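You operate a simulated robot arm through the tools that you are given. There is no shell and no other tool. Be economical: measure what you need, move in short steps, check, and stop when the job is done.

You run a simulated robot arm. Do the job below in one go: nothing can be reset, and whatever is moved stays where it is left.

Task
Take the yellow sample bobbin and leave it on top of the yellow pan.

The check looks at the end state, three seconds after you hand in, the way a careful person would. Anything else that was tipped, shoved, dropped, spilled or broken makes it a failure.

Robot
A 6-joint arm with a two-finger parallel gripper, fixed in place. Base frame: the origin is at the foot of the arm, x ahead of it, y to its left, z up; the work surface is at about z = 780. Lengths are in mm, angles in rad, forces in N, time in s.
With the tool pointing down near the work surface it reaches from about 240 to 640 mm from the base axis. Its first joint turns from -1.152 to 1.152 rad. Payload 2.7 kg.
The tool frame sits at the grasp point between the pads (the TCP): z along the fingers, y along the line on which they close. The tips reach 23 mm beyond it. Largest opening 94 mm; finger width 38, thickness 10; the body of the gripper, 54 by 96 mm, starts 39 mm behind the TCP.
Orientation is that of the tool frame in the base frame, as a unit quaternion [w, x, y, z]. With the fingers straight down and closing along the base's y, the tool's x points along the base's -x, its y along +y and its z along -z.

Tools
- The arm moves only by the tool servo_tool. Its argument "targets" is one flat list of numbers, 7 for each row, row after row: the shift along the tool's x, y, z in cm, then the turn, a rotation vector about the tool's x, y, z in rad, then the finger opening in cm, from 0 to 9.4. In form: [tx, ty, tz, ax, ay, az, jaw, tx, ty, tz, ax, ay, az, jaw, ...]. A call has 1 to 12 rows; each row shifts and turns the commanded pose from where the row before left it, along the tool's axes as they then stand. Each row takes 0.2 s and may step no farther than 50 mm and 0.15 rad from the row before; otherwise, or with a gripper value out of range, the whole call is refused. Where a pose cannot be reached the arm comes as near as it can. A force on the tool above 40 N (or 10 N above the force at the start of the call, whichever is more), or a blocked arm, ends the call early, and 0.2 s more pass. Each finger travels about 45 mm/s and halts on what it meets, pressing with about 33 N; the grip force reading is that of the motor and also rises with nothing between the fingers. The clock runs only during rows and for 0.2 s after the last one: add rows that do not move to give the fingers time. The reply holds the time, the measured pose of the TCP, the force on the tool along the base axes, the opening and the grip force, in the units named above and with some noise.
- Cameras (640 x 400 px; columns grow to the right, rows downward): "scene" is fixed at [60.3, -417.4, 1413.5]; the picture's right is [0.90, -0.44, 0.00], its down [-0.21, -0.42, -0.88] and it looks along [0.39, 0.79, -0.47] (base axes); focal length 348 px, centre (320, 200). "wrist" rides on the gripper at [86, 16, -75] in the tool frame; the picture's right is [-0.18, 0.98, 0.00], its down [-0.58, -0.11, -0.81] and it looks along [-0.79, -0.15, 0.59] (tool axes); focal length 243 px, centre (320, 200). There is no depth. A picture from a camera that has moved, and an enlarged one, comes with that camera's place and axes in the base frame and with its lens.
- grab_frame(camera): a new picture of that camera. It takes no simulated time.
- close_up(camera, box): a new picture of the part [left, top, right, bottom] of that camera's present view, enlarged. It takes no simulated time.
- finish_job(): hands the job in; it is judged then, once.

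Go step by step. Nothing tells you positions but the pictures and the camera data: compare them with the known pose of the tool, close in by small moves and look again before you grip or let go. The budget is 90 turns and 38 pictures, counting those below and the enlarged ones. Unless the task says otherwise, let go and move clear before handing in, and close with one line.

The tools are called after "Call:" by a JSON object that holds its "method" and its "body". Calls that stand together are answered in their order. servo_tool: Moves the arm, as the interface text tells. Its arguments: {"type":"object","properties":{"targets":{"type":"array","items":{"type":"number"}}},"required":["targets"]} The other tools are called the same way: grab_frame (camera) takes a picture; close_up (camera, box) takes an enlarged picture of a part of a camera's view; finish_job () hands the job in.

At the start:

```text
time_s: 0.0
tool_pos: [350.6, 107.3, 1112.4]
orientation: [0.001, -0.001, 1.0, 0.0]
contact_force: [0.2, -0.9, 0.2]
opening: 94.1
grasp_force: 0.0
```

scene: 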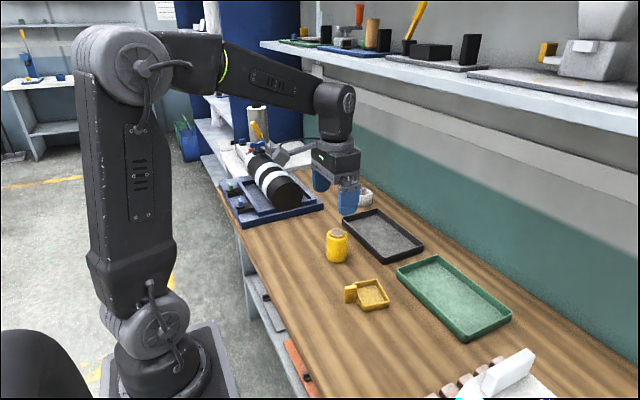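
wrist: 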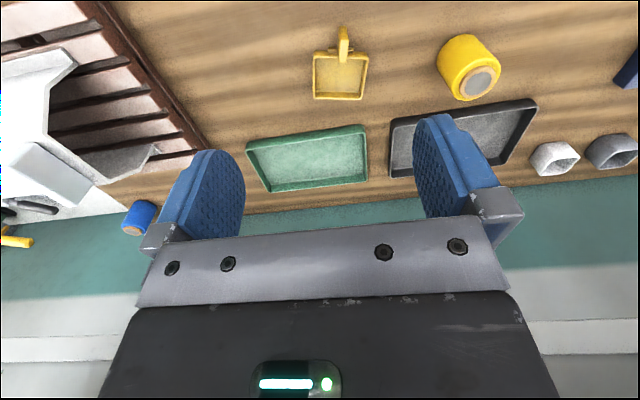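

I see the yellow bobbin standing on the bench at roughly x≈460, y≈290, and the small yellow pan with a handle nearer the camera. I'll enlarge both views to measure them.

Call:
{"method": "close_up", "body": {"camera": "scene", "box": [300, 210, 428, 320]}}

Call:
{"method": "close_up", "body": {"camera": "wrist", "box": [290, 10, 530, 160]}}

```text
3.64 times, centred on (364, 265) of scene
camera zoom: at [60.3, -417.4, 1413.5], right [0.9, -0.44, 0.0], down [-0.21, -0.42, -0.88], along [0.39, 0.79, -0.47], focal length 1265 px, centre (160, -36)
```

zoom: 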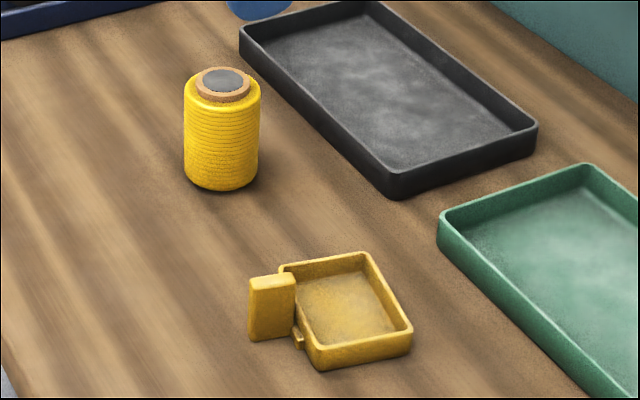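

```text
2.67 times, centred on (410, 85) of wrist
camera zoom: at [263.2, 124.9, 1186.3], right [0.18, 0.98, 0.0], down [0.58, -0.11, 0.81], along [0.79, -0.15, -0.59], focal length 647 px, centre (80, 507)
```

zoom: 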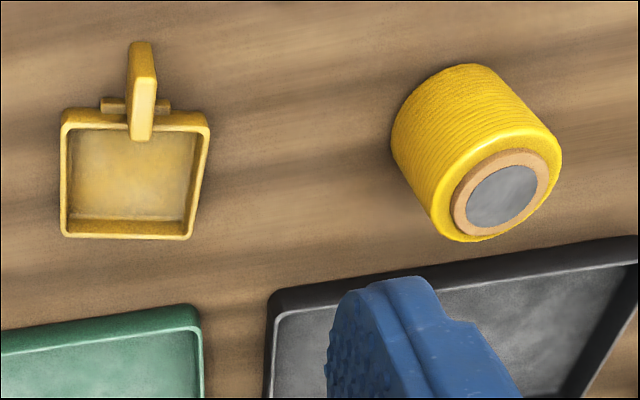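

The bobbin is at about (474, 307), roughly 60 mm wide with its top near z 864. The pan is centred near (467, 120) with its rim near z 798 and an upright handle on its low-x side. I'll move above the bobbin and look again.

Call:
{"method": "servo_tool", "body": {"targets": [-2.05, 3.33, 2.5, 0, 0, 0, 9.4, -2.05, 3.33, 2.5, 0, 0, 0, 9.4, -2.05, 3.33, 2.5, 0, 0, 0, 9.4, -2.05, 3.33, 2.5, 0, 0, 0, 9.4, -2.05, 3.33, 2.5, 0, 0, 0, 9.4, -2.05, 3.33, 2.5, 0, 0, 0, 9.4, 0, 0, 0, 0, 0, 0, 9.4]}}

Call:
{"method": "grab_frame", "body": {"camera": "wrist"}}

Call:
{"method": "grab_frame", "body": {"camera": "scene"}}

```text
time_s: 1.6
tool_pos: [474.6, 306.3, 963.3]
orientation: [0.001, 0.0, 1.0, 0.001]
contact_force: [0.1, 0.5, -0.9]
opening: 93.9
grasp_force: 0.0
```

```text
33 pictures are left
camera wrist: at [387.0, 324.2, 1037.2], right [0.18, 0.98, 0.0], down [0.58, -0.11, 0.81], along [0.79, -0.15, -0.59], focal length 243 px, centre (320, 200)
```

wrist: 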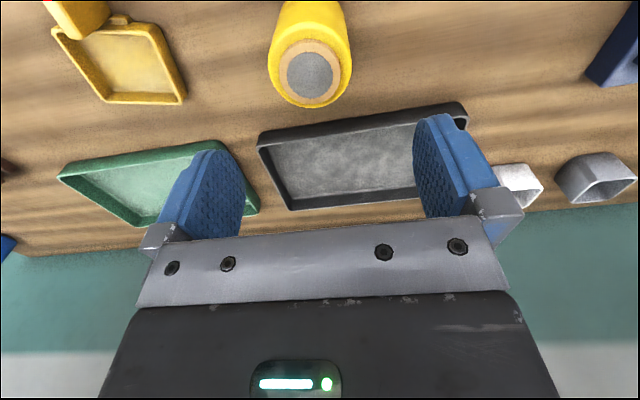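

```text
32 pictures are left
```

scene: 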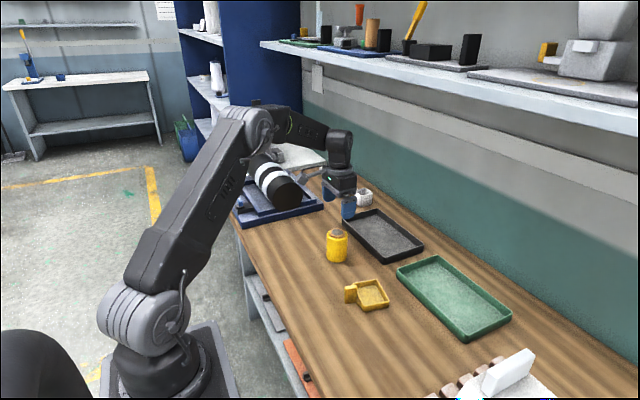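

Measured from closer in, the bobbin axis is at about (469, 302). I'll shift there and come down to just above its top.

Call:
{"method": "servo_tool", "body": {"targets": [0.3, -0.2, 2.9, 0, 0, 0, 9.4, 0.25, -0.2, 2.9, 0, 0, 0, 9.4, 0, 0, 0, 0, 0, 0, 9.4]}}

Call:
{"method": "grab_frame", "body": {"camera": "wrist"}}

Call:
{"method": "close_up", "body": {"camera": "scene", "box": [290, 170, 418, 250]}}

```text
time_s: 2.4
tool_pos: [467.5, 301.0, 905.2]
orientation: [-0.001, -0.001, 1.0, 0.0]
contact_force: [0.8, 0.2, -0.1]
opening: 94.0
grasp_force: 0.2
```

```text
31 pictures are left
camera wrist: at [381.1, 319.4, 978.9], right [0.18, 0.98, 0.0], down [0.58, -0.11, 0.81], along [0.79, -0.15, -0.59], focal length 243 px, centre (320, 200)
```

wrist: 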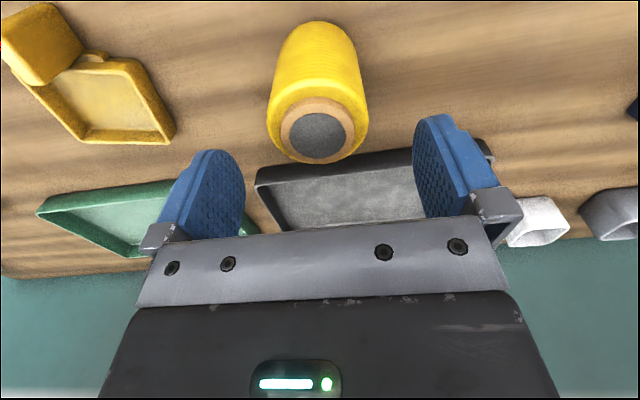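

```text
5.00 times, centred on (354, 210) of scene
camera zoom: at [60.3, -417.4, 1413.5], right [0.9, -0.44, 0.0], down [-0.21, -0.42, -0.88], along [0.39, 0.79, -0.47], focal length 1740 px, centre (150, 150)
```

zoom: 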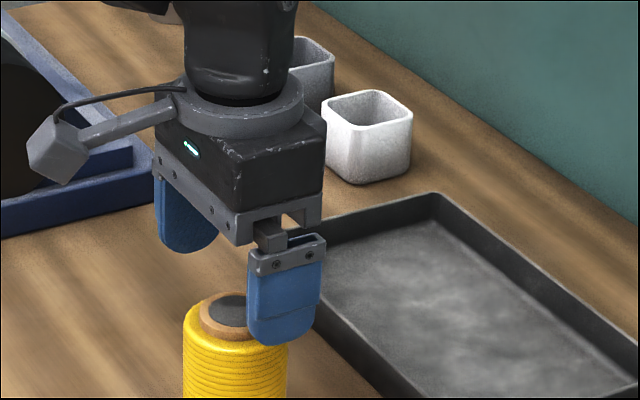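

The bobbin is centred between the fingers, with its top between z 864 and 874. I'll go straight down to about z 846 and check before gripping.

Call:
{"method": "servo_tool", "body": {"targets": [0, 0, 2, 0, 0, 0, 9.4, -0.1, 0, 2, 0, 0, 0, 9.4, 0, 0, 2, 0, 0, 0, 9.4, 0, 0, 0, 0, 0, 0, 9.4]}}

Call:
{"method": "grab_frame", "body": {"camera": "wrist"}}

Call:
{"method": "close_up", "body": {"camera": "scene", "box": [290, 190, 418, 270]}}

```text
time_s: 3.4
tool_pos: [469.2, 302.4, 844.2]
orientation: [0.002, 0.0, 1.0, 0.001]
contact_force: [0.5, -0.4, 0.7]
opening: 94.0
grasp_force: 0.1
```

```text
29 pictures are left
camera wrist: at [382.0, 320.6, 917.8], right [0.18, 0.98, 0.0], down [0.58, -0.11, 0.81], along [0.79, -0.15, -0.59], focal length 243 px, centre (320, 200)
```

wrist: 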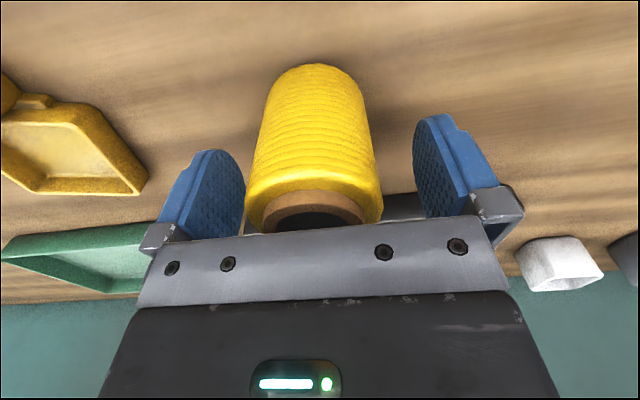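

```text
5.00 times, centred on (354, 230) of scene
camera zoom: at [60.3, -417.4, 1413.5], right [0.9, -0.44, 0.0], down [-0.21, -0.42, -0.88], along [0.39, 0.79, -0.47], focal length 1740 px, centre (150, 50)
```

zoom: 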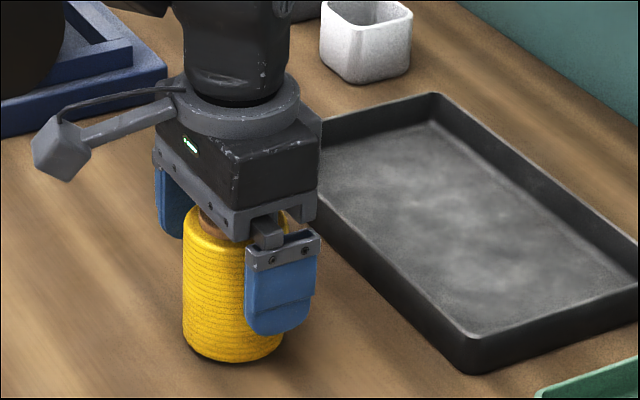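

The fingers straddle the bobbin with clearance on both sides and above. I'll close on it now.

Call:
{"method": "servo_tool", "body": {"targets": [0, 0, 0, 0, 0, 0, 7, 0, 0, 0, 0, 0, 0, 6, 0, 0, 0, 0, 0, 0, 4, 0, 0, 0, 0, 0, 0, 4, 0, 0, 0, 0, 0, 0, 4]}}

Call:
{"method": "grab_frame", "body": {"camera": "wrist"}}

```text
time_s: 4.6
tool_pos: [469.0, 301.9, 845.1]
orientation: [0.001, 0.0, 1.0, 0.0]
contact_force: [0.7, -0.4, 0.4]
opening: 57.8
grasp_force: 33.4
```

```text
27 pictures are left
camera wrist: at [382.0, 320.5, 917.9], right [0.18, 0.98, 0.0], down [0.58, -0.11, 0.81], along [0.79, -0.15, -0.59], focal length 243 px, centre (320, 200)
```

wrist: 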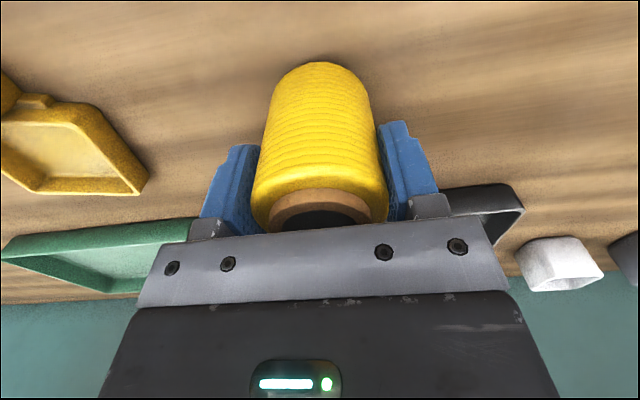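

The grip holds at 57.8 mm. I'll lift straight up and check that the bobbin comes with the gripper.

Call:
{"method": "servo_tool", "body": {"targets": [0, 0, -0.5, 0, 0, 0, 4, 0, 0, -1.5, 0, 0, 0, 4, 0, 0, -2.5, 0, 0, 0, 4, 0, 0, -2.5, 0, 0, 0, 4, 0, 0, -2, 0, 0, 0, 4, 0, 0, 0, 0, 0, 0, 4]}}

Call:
{"method": "grab_frame", "body": {"camera": "wrist"}}

```text
time_s: 6.0
tool_pos: [470.0, 304.4, 933.4]
orientation: [0.002, -0.001, 1.0, 0.0]
contact_force: [0.0, 0.3, -1.8]
opening: 57.6
grasp_force: 32.6
```

```text
26 pictures are left
camera wrist: at [383.2, 321.4, 1007.3], right [0.18, 0.98, 0.0], down [0.58, -0.11, 0.81], along [0.79, -0.15, -0.59], focal length 243 px, centre (320, 200)
```

wrist: 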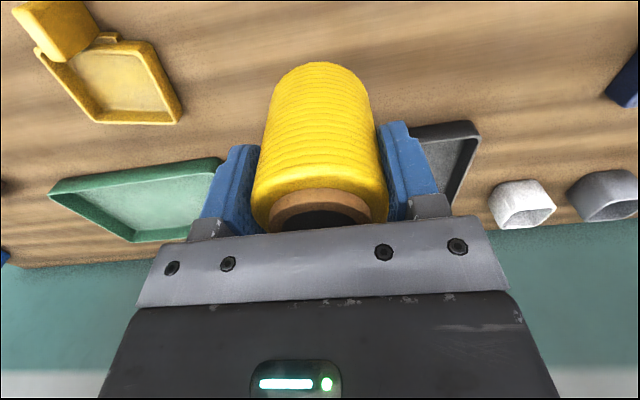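

The bobbin is held and clear of the bench. I'll move part way toward the pan and measure the pan from the side before going over it.

Call:
{"method": "servo_tool", "body": {"targets": [1, -2.5, -0.7, 0, 0, 0, 4, 1, -2.5, -0.7, 0, 0, 0, 4, 1, -2.5, -0.7, 0, 0, 0, 4, 0, -2, -0.7, 0, 0, 0, 4, 0, 0, 0, 0, 0, 0, 4]}}

Call:
{"method": "grab_frame", "body": {"camera": "wrist"}}

Call:
{"method": "close_up", "body": {"camera": "scene", "box": [330, 260, 410, 320]}}

```text
time_s: 7.2
tool_pos: [440.9, 206.5, 964.1]
orientation: [0.001, -0.002, 1.0, 0.0]
contact_force: [-0.1, -0.1, -1.5]
opening: 57.4
grasp_force: 33.0
```

```text
25 pictures are left
camera wrist: at [354.0, 224.7, 1036.6], right [0.18, 0.98, 0.0], down [0.58, -0.11, 0.81], along [0.79, -0.15, -0.59], focal length 243 px, centre (320, 200)
```

wrist: 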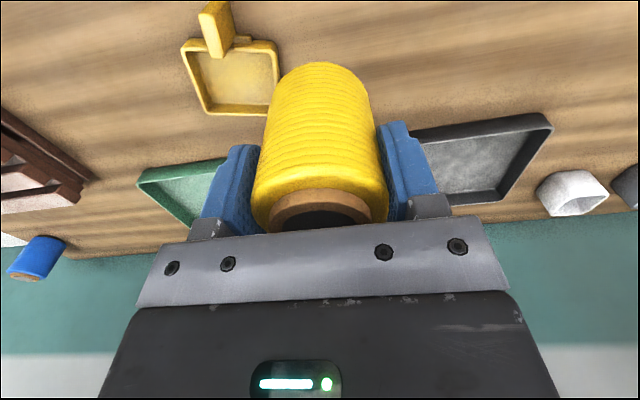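

```text
6.67 times, centred on (370, 290) of scene
camera zoom: at [60.3, -417.4, 1413.5], right [0.9, -0.44, 0.0], down [-0.21, -0.42, -0.88], along [0.39, 0.79, -0.47], focal length 2320 px, centre (-13, -400)
```

zoom: 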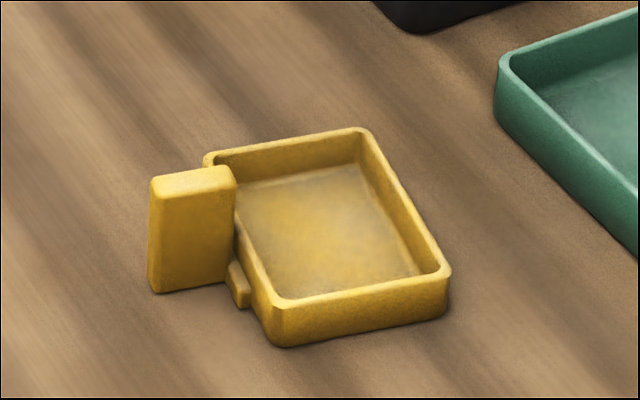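

The pan looks turned about 13°, with an inside width close to the bobbin's 58 mm, so I need a more exact measurement. I'll shift slightly for an unobstructed view of the whole pan.

Call:
{"method": "servo_tool", "body": {"targets": [2, 2, 0, 0, 0, 0, 4, 2, 1.5, 0, 0, 0, 0, 4, 0, 0, 0, 0, 0, 0, 4]}}

Call:
{"method": "close_up", "body": {"camera": "wrist", "box": [120, 0, 280, 140]}}

```text
time_s: 8.0
tool_pos: [400.7, 244.3, 962.5]
orientation: [0.0, -0.001, 1.0, 0.0]
contact_force: [0.4, 0.0, -1.2]
opening: 57.5
grasp_force: 32.8
```

```text
2.86 times, centred on (200, 70) of wrist
camera zoom: at [313.4, 262.1, 1036.6], right [0.18, 0.98, 0.0], down [0.58, -0.11, 0.81], along [0.79, -0.15, -0.59], focal length 693 px, centre (663, 571)
```

zoom: 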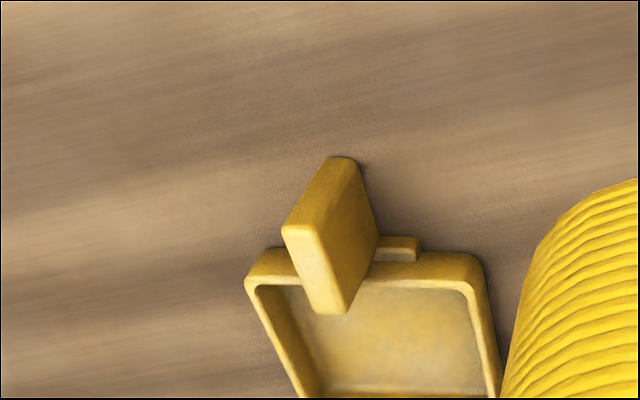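

The lower edge of the pan is cut off, so I'll take the neighbouring part of the view.

Call:
{"method": "close_up", "body": {"camera": "wrist", "box": [160, 70, 288, 170]}}

```text
4.00 times, centred on (224, 120) of wrist
camera zoom: at [313.4, 262.1, 1036.6], right [0.18, 0.98, 0.0], down [0.58, -0.11, 0.81], along [0.79, -0.15, -0.59], focal length 970 px, centre (704, 520)
```

zoom: 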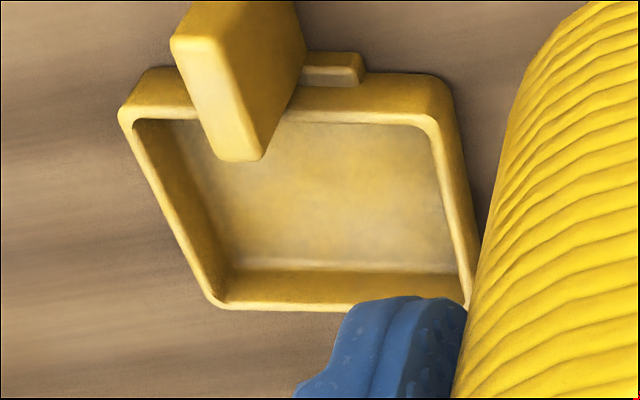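

The pan's inside is about 62 × 78 mm, centred near (467.5, 117), so the 58 mm bobbin fits with about 2 mm to spare on the x sides. I'll go over the pan, staying above the handle, and lower to about 25 mm above the rim to check alignment.

Call:
{"method": "servo_tool", "body": {"targets": [-1.62, -3.2, 0, 0, 0, 0, 4, -1.62, -3.2, 0, 0, 0, 0, 4, -1.62, -3.2, 0, 0, 0, 0, 4, -1.62, -3.2, 0, 0, 0, 0, 4, 0, 0, 2.5, 0, 0, 0, 4, 0, 0, 2.5, 0, 0, 0, 4, 0, 0, 2.5, 0, 0, 0, 4, 0, 0, 0, 0, 0, 0, 4]}}

Call:
{"method": "close_up", "body": {"camera": "wrist", "box": [220, 0, 420, 130]}}

Call:
{"method": "close_up", "body": {"camera": "scene", "box": [330, 240, 426, 320]}}

```text
time_s: 9.8
tool_pos: [463.9, 116.6, 888.2]
orientation: [0.0, -0.001, 1.0, -0.001]
contact_force: [0.9, -0.5, -1.6]
opening: 57.6
grasp_force: 32.6
```

```text
3.08 times, centred on (320, 65) of wrist
camera zoom: at [377.2, 134.4, 962.7], right [0.18, 0.98, 0.0], down [0.58, -0.11, 0.81], along [0.79, -0.15, -0.59], focal length 746 px, centre (320, 615)
```

zoom: 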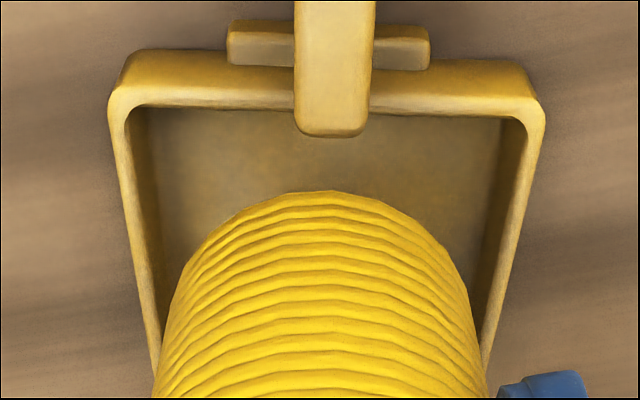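

```text
5.00 times, centred on (378, 280) of scene
camera zoom: at [60.3, -417.4, 1413.5], right [0.9, -0.44, 0.0], down [-0.21, -0.42, -0.88], along [0.39, 0.79, -0.47], focal length 1740 px, centre (30, -200)
```

zoom: 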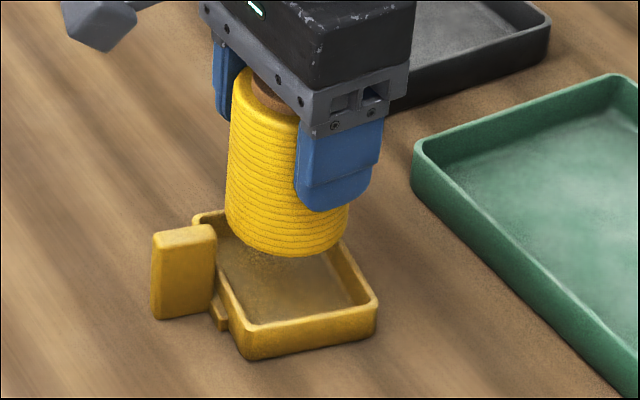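

In the wrist view the bobbin's near bottom edge puts its centre at (467, 119.5), against (467, 118) for the pan, which is well aligned. I'll lower it to a few mm above the rim and check again.

Call:
{"method": "servo_tool", "body": {"targets": [0, 0, 1.2, 0, 0, 0, 4, 0, -0.1, 1.0, 0, 0, 0, 4, 0, 0, 0, 0, 0, 0, 4]}}

Call:
{"method": "close_up", "body": {"camera": "wrist", "box": [220, 0, 420, 130]}}

Call:
{"method": "close_up", "body": {"camera": "scene", "box": [346, 250, 410, 320]}}

```text
time_s: 10.6
tool_pos: [463.5, 114.7, 866.5]
orientation: [0.001, -0.001, 1.0, 0.001]
contact_force: [-1.0, 0.5, 1.5]
opening: 57.3
grasp_force: 33.5
```

```text
3.08 times, centred on (320, 65) of wrist
camera zoom: at [377.3, 132.5, 939.8], right [0.18, 0.98, 0.0], down [0.58, -0.11, 0.81], along [0.79, -0.15, -0.59], focal length 746 px, centre (320, 615)
```

zoom: 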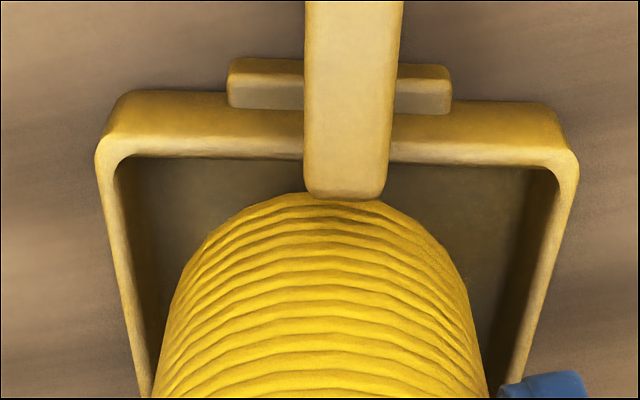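

```text
5.71 times, centred on (378, 285) of scene
camera zoom: at [60.2, -417.4, 1413.5], right [0.9, -0.44, 0.0], down [-0.21, -0.42, -0.88], along [0.39, 0.79, -0.47], focal length 1988 px, centre (-11, -286)
```

zoom: 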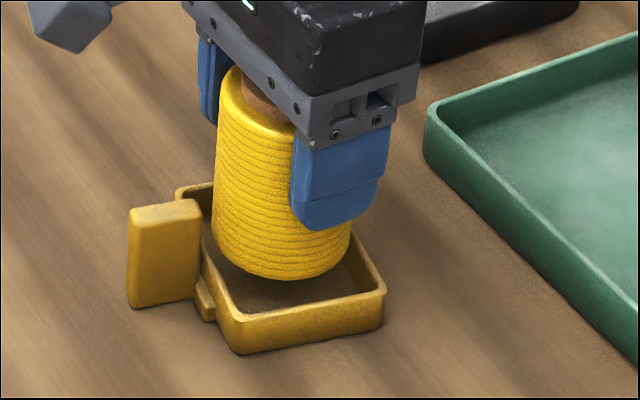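

The bobbin sits inside the pan outline all round and clears the handle by about 10 mm. I'll lower it gently and watch the force.

Call:
{"method": "servo_tool", "body": {"targets": [0, 0, 0.25, 0, 0, 0, 4, 0, 0, 0.25, 0, 0, 0, 4, 0, 0, 0.25, 0, 0, 0, 4, 0, 0, 0.2, 0, 0, 0, 4]}}

Call:
{"method": "close_up", "body": {"camera": "scene", "box": [346, 250, 410, 320]}}

```text
time_s: 11.6
tool_pos: [463.8, 113.8, 856.0]
orientation: [0.001, -0.001, 1.0, 0.0]
contact_force: [2.1, 1.7, 14.3]
opening: 57.4
grasp_force: 33.4
```

```text
5.71 times, centred on (378, 285) of scene
camera zoom: at [60.1, -417.4, 1413.5], right [0.9, -0.44, 0.0], down [-0.21, -0.42, -0.88], along [0.39, 0.79, -0.47], focal length 1988 px, centre (-11, -286)
```

zoom: 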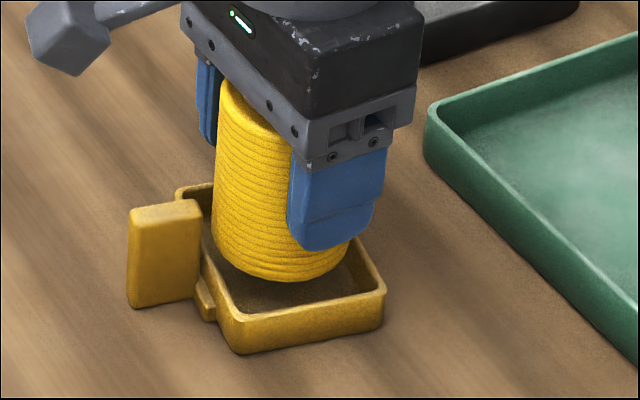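

The bobbin stopped moving down while the gripper slid about 10 mm along it, so it is touching a rim. I'll look closely from the wrist before doing anything.

Call:
{"method": "close_up", "body": {"camera": "wrist", "box": [210, 0, 430, 180]}}

```text
2.22 times, centred on (320, 90) of wrist
camera zoom: at [376.7, 131.9, 929.1], right [0.18, 0.98, 0.0], down [0.58, -0.11, 0.81], along [0.79, -0.15, -0.59], focal length 539 px, centre (320, 444)
```

zoom: 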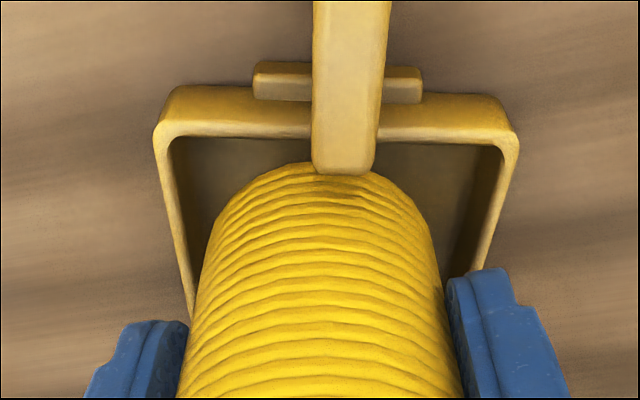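

The bobbin has about a 5 mm gap on the handle side, so its far edge is catching the far rim. I now put the rim at z≈801 and the pan centre near (464, 119.5). I'll lift 8 mm, shift about 3 mm toward the handle and 3 mm in +y, and look again.

Call:
{"method": "servo_tool", "body": {"targets": [0, 0, -0.4, 0, 0, 0, 4, 0, 0, -0.4, 0, 0, 0, 4, 0.3, 0.3, 0, 0, 0, 0, 4, 0, 0, 0, 0, 0, 0, 4]}}

Call:
{"method": "close_up", "body": {"camera": "wrist", "box": [210, 0, 430, 180]}}

Call:
{"method": "close_up", "body": {"camera": "scene", "box": [346, 250, 410, 320]}}

```text
time_s: 12.6
tool_pos: [460.2, 117.1, 864.4]
orientation: [0.0, -0.001, 1.0, 0.0]
contact_force: [-0.3, 0.4, -1.6]
opening: 56.8
grasp_force: 33.4
```

```text
2.22 times, centred on (320, 90) of wrist
camera zoom: at [373.3, 135.6, 937.9], right [0.18, 0.98, 0.0], down [0.58, -0.11, 0.81], along [0.79, -0.15, -0.59], focal length 539 px, centre (320, 444)
```

zoom: 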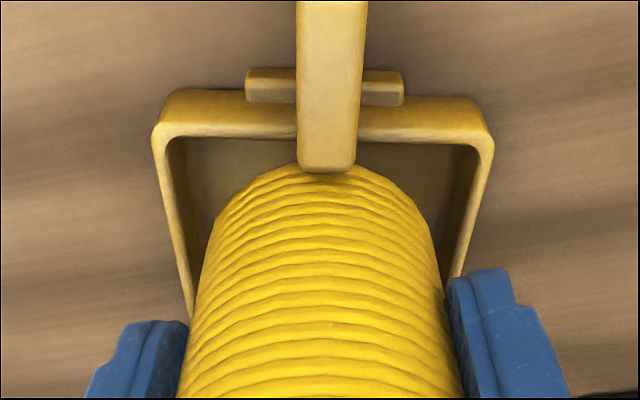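

```text
5.71 times, centred on (378, 285) of scene
camera zoom: at [60.3, -417.4, 1413.5], right [0.9, -0.44, 0.0], down [-0.21, -0.42, -0.88], along [0.39, 0.79, -0.47], focal length 1988 px, centre (-11, -286)
```

zoom: 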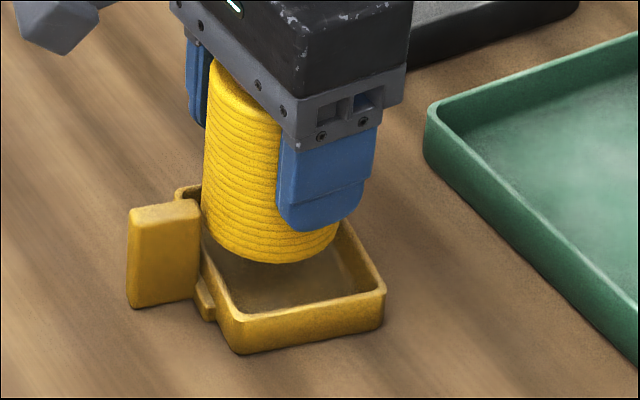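

The bobbin is now centred to within about 1 mm of the pan centre. I'll nudge 0.5 mm in +x and lower in small steps to just below rim level, then check force and picture.

Call:
{"method": "servo_tool", "body": {"targets": [-0.05, 0, 0.25, 0, 0, 0, 4, 0, 0, 0.25, 0, 0, 0, 4, 0, 0, 0.25, 0, 0, 0, 4, 0, 0, 0.25, 0, 0, 0, 4, 0, 0, 0.1, 0, 0, 0, 4]}}

Call:
{"method": "close_up", "body": {"camera": "scene", "box": [346, 250, 410, 320]}}

```text
time_s: 13.8
tool_pos: [463.3, 117.6, 855.0]
orientation: [0.003, -0.001, 1.0, 0.0]
contact_force: [-7.2, -1.5, 25.8]
opening: 57.0
grasp_force: 32.7
```

```text
5.71 times, centred on (378, 285) of scene
camera zoom: at [59.7, -417.5, 1413.5], right [0.9, -0.44, 0.0], down [-0.21, -0.42, -0.88], along [0.39, 0.79, -0.47], focal length 1988 px, centre (-11, -286)
```

zoom: 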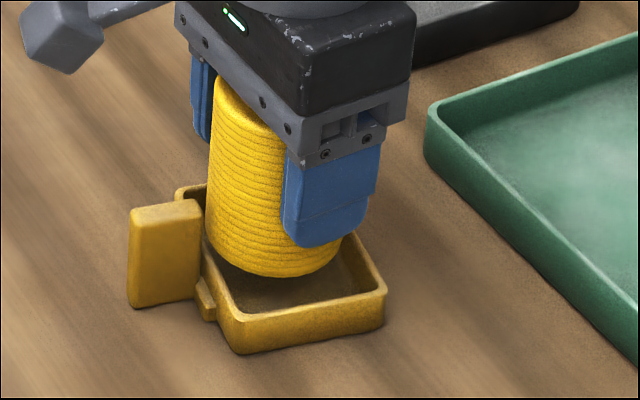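

It is touching at rim height again with about 26 N up, and the bobbin is still upright. I'll ease the load off and look at both sides to see which rim it rests on.

Call:
{"method": "servo_tool", "body": {"targets": [0, 0, -0.1, 0, 0, 0, 4, 0, 0, 0, 0, 0, 0, 4]}}

Call:
{"method": "close_up", "body": {"camera": "wrist", "box": [240, 40, 400, 140]}}

Call:
{"method": "close_up", "body": {"camera": "scene", "box": [362, 275, 402, 300]}}

```text
time_s: 14.4
tool_pos: [463.2, 117.7, 854.9]
orientation: [0.004, -0.001, 1.0, 0.001]
contact_force: [0.0, 1.4, 23.2]
opening: 57.0
grasp_force: 33.1
```

```text
4.00 times, centred on (320, 90) of wrist
camera zoom: at [375.6, 135.3, 928.0], right [0.18, 0.98, 0.0], down [0.58, -0.11, 0.81], along [0.8, -0.15, -0.59], focal length 970 px, centre (320, 640)
```

zoom: 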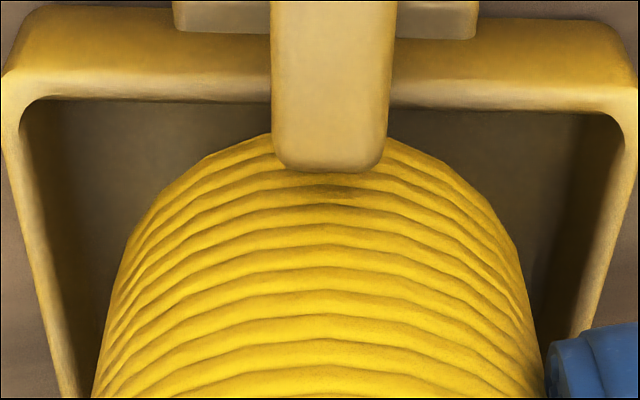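

```text
16.00 times, centred on (382, 288) of scene
camera zoom: at [60.0, -417.4, 1413.5], right [0.9, -0.44, 0.0], down [-0.21, -0.42, -0.88], along [0.39, 0.79, -0.47], focal length 5567 px, centre (-672, -1200)
```

zoom: 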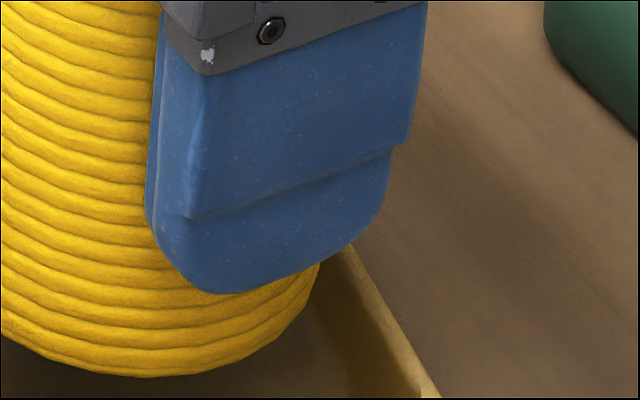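

From the wrist the handle-side gap is about 1.7 mm, so the fit is very tight and the far rim is probably still catching. I'll lift a little, shift 1 mm further toward the handle and try again lightly.

Call:
{"method": "servo_tool", "body": {"targets": [0, 0, -0.3, 0, 0, 0, 4, 0, 0, -0.3, 0, 0, 0, 4, 0.1, 0, 0, 0, 0, 0, 4, 0, 0, 0, 0, 0, 0, 4]}}

Call:
{"method": "servo_tool", "body": {"targets": [0, 0, 0.15, 0, 0, 0, 4, 0, 0, 0.15, 0, 0, 0, 4, 0, 0, 0.1, 0, 0, 0, 4, 0, 0, 0, 0, 0, 0, 4]}}

```text
time_s: 15.4
tool_pos: [460.2, 117.2, 860.9]
orientation: [0.0, -0.002, 1.0, 0.001]
contact_force: [0.5, 0.1, -1.6]
opening: 56.6
grasp_force: 33.3
```

```text
time_s: 16.4
tool_pos: [459.7, 117.2, 855.8]
orientation: [0.001, 0.0, 1.0, 0.0]
contact_force: [0.3, 0.0, -1.5]
opening: 56.8
grasp_force: 32.9
```

There is no contact yet at this height, so I'll continue down in small steps.

Call:
{"method": "servo_tool", "body": {"targets": [0, 0, 0.1, 0, 0, 0, 4, 0, 0, 0.1, 0, 0, 0, 4, 0, 0, 0, 0, 0, 0, 4]}}

Call:
{"method": "close_up", "body": {"camera": "scene", "box": [346, 250, 410, 320]}}

Call:
{"method": "close_up", "body": {"camera": "wrist", "box": [240, 40, 400, 140]}}

```text
time_s: 17.2
tool_pos: [460.5, 116.8, 855.3]
orientation: [0.001, -0.001, 1.0, 0.0]
contact_force: [-2.1, 0.4, 3.2]
opening: 56.7
grasp_force: 32.7
```

```text
5.71 times, centred on (378, 285) of scene
camera zoom: at [60.2, -417.4, 1413.5], right [0.9, -0.44, 0.0], down [-0.21, -0.42, -0.88], along [0.39, 0.79, -0.47], focal length 1988 px, centre (-11, -286)
```

zoom: 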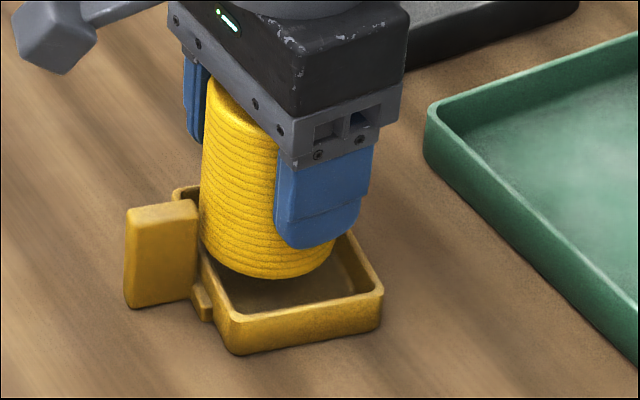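

```text
4.00 times, centred on (320, 90) of wrist
camera zoom: at [372.6, 135.6, 928.7], right [0.18, 0.98, 0.0], down [0.58, -0.11, 0.81], along [0.79, -0.15, -0.59], focal length 970 px, centre (320, 640)
```

zoom: 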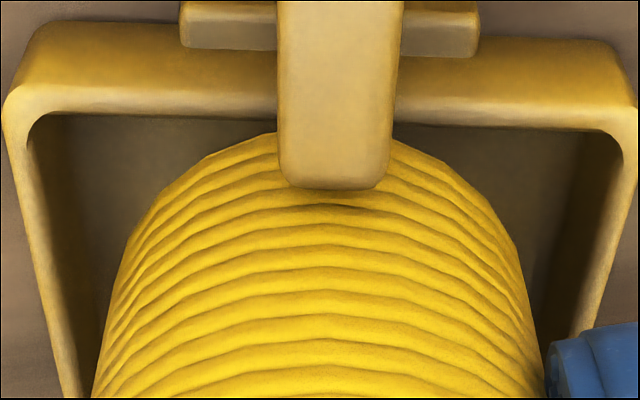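

The handle-side gap is now about 0.6 mm and the bobbin touches at the same height, so it looks as wide as the pan's inside. It should therefore stand on the rims. I'll centre it between the two trial positions (+0.6 mm) and set it down lightly.

Call:
{"method": "servo_tool", "body": {"targets": [0, 0, -0.3, 0, 0, 0, 4, -0.06, 0, 0, 0, 0, 0, 4, 0, 0, 0.2, 0, 0, 0, 4, 0, 0, 0.1, 0, 0, 0, 4, 0, 0, 0.05, 0, 0, 0, 4, 0, 0, 0, 0, 0, 0, 4]}}

```text
time_s: 18.6
tool_pos: [460.2, 117.2, 855.2]
orientation: [0.002, 0.0, 1.0, 0.001]
contact_force: [-2.8, -0.9, 12.1]
opening: 56.8
grasp_force: 33.2
```

It makes contact at about 12 N. I'll ease off most of the load and open the fingers only slightly, so they still guard the bobbin while I see how it stands.

Call:
{"method": "servo_tool", "body": {"targets": [0, 0, -0.05, 0, 0, 0, 4, 0, 0, 0, 0, 0, 0, 5.8, 0, 0, 0, 0, 0, 0, 6.0, 0, 0, 0, 0, 0, 0, 6.2, 0, 0, 0, 0, 0, 0, 6.2]}}

Call:
{"method": "close_up", "body": {"camera": "scene", "box": [346, 250, 410, 320]}}

Call:
{"method": "close_up", "body": {"camera": "wrist", "box": [210, 0, 430, 180]}}

```text
time_s: 19.8
tool_pos: [459.6, 117.6, 853.8]
orientation: [0.0, 0.0, 1.0, 0.001]
contact_force: [-0.4, -0.6, -0.3]
opening: 62.1
grasp_force: 0.0
```

```text
5.71 times, centred on (378, 285) of scene
camera zoom: at [60.3, -417.4, 1413.5], right [0.9, -0.44, 0.0], down [-0.21, -0.42, -0.88], along [0.39, 0.79, -0.47], focal length 1988 px, centre (-11, -286)
```

zoom: 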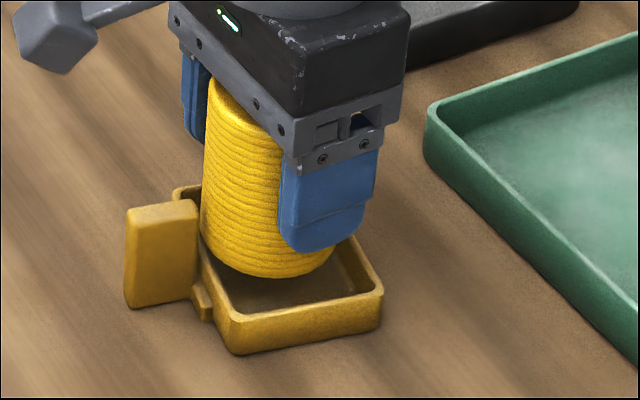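

```text
2.22 times, centred on (320, 90) of wrist
camera zoom: at [373.1, 135.7, 928.4], right [0.18, 0.98, 0.0], down [0.58, -0.11, 0.81], along [0.79, -0.15, -0.59], focal length 539 px, centre (320, 444)
```

zoom: 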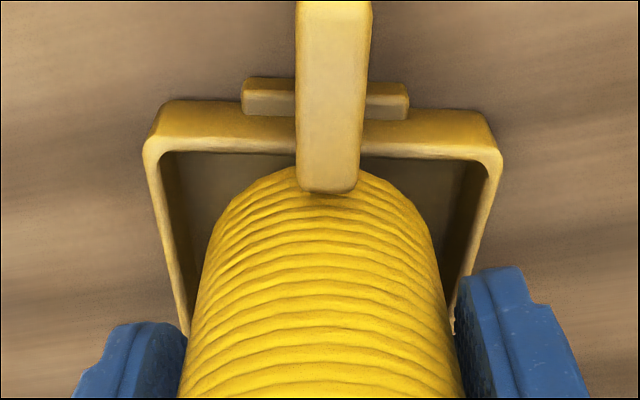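

The bobbin stands upright on the pan's rims with the fingers loose and zero grip force. I'll open fully and go straight up, slowly at first.

Call:
{"method": "servo_tool", "body": {"targets": [0, 0, 0, 0, 0, 0, 7, 0, 0, 0, 0, 0, 0, 8, 0, 0, 0, 0, 0, 0, 9, 0, 0, 0, 0, 0, 0, 9, 0, 0, -1, 0, 0, 0, 9, 0, 0, -2, 0, 0, 0, 9, 0, 0, -3, 0, 0, 0, 9, 0, 0, -4, 0, 0, 0, 9, 0, 0, -4, 0, 0, 0, 9, 0, 0, 0, 0, 0, 0, 9]}}

Call:
{"method": "close_up", "body": {"camera": "scene", "box": [336, 230, 432, 320]}}

Call:
{"method": "grab_frame", "body": {"camera": "wrist"}}

```text
time_s: 22.0
tool_pos: [459.6, 118.0, 996.4]
orientation: [0.0, -0.001, 1.0, 0.0]
contact_force: [-0.4, -0.3, -0.2]
opening: 90.0
grasp_force: 0.0
```

```text
4.44 times, centred on (384, 275) of scene
camera zoom: at [60.3, -417.4, 1413.5], right [0.9, -0.44, 0.0], down [-0.21, -0.42, -0.88], along [0.39, 0.79, -0.47], focal length 1546 px, centre (36, -133)
```

zoom: 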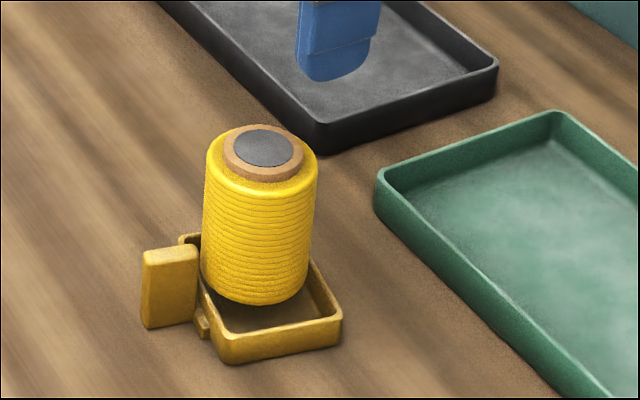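

```text
5 pictures are left
camera wrist: at [372.7, 136.4, 1069.3], right [0.18, 0.98, 0.0], down [0.58, -0.11, 0.81], along [0.79, -0.15, -0.59], focal length 243 px, centre (320, 200)
```

wrist: 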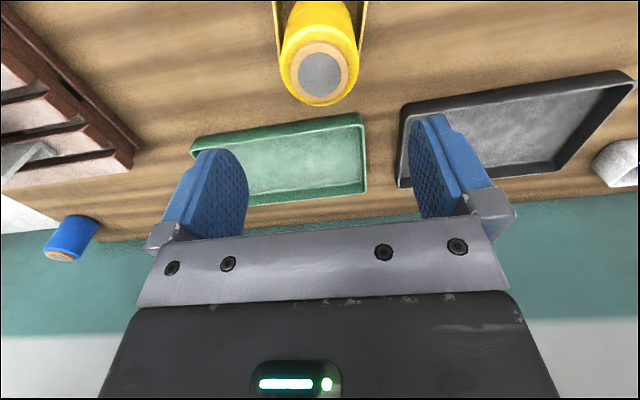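

The bobbin stands upright and still on the yellow pan, and nothing else has been disturbed apart from the pan itself moving by about 1 mm. The gripper is about 80 mm clear above it, so I'm handing in.

Call:
{"method": "finish_job", "body": {}}

```text
The job is handed in.
```

The yellow bobbin was standing upright on the yellow pan's rims, too wide to drop inside, with the gripper well clear above when I handed in.
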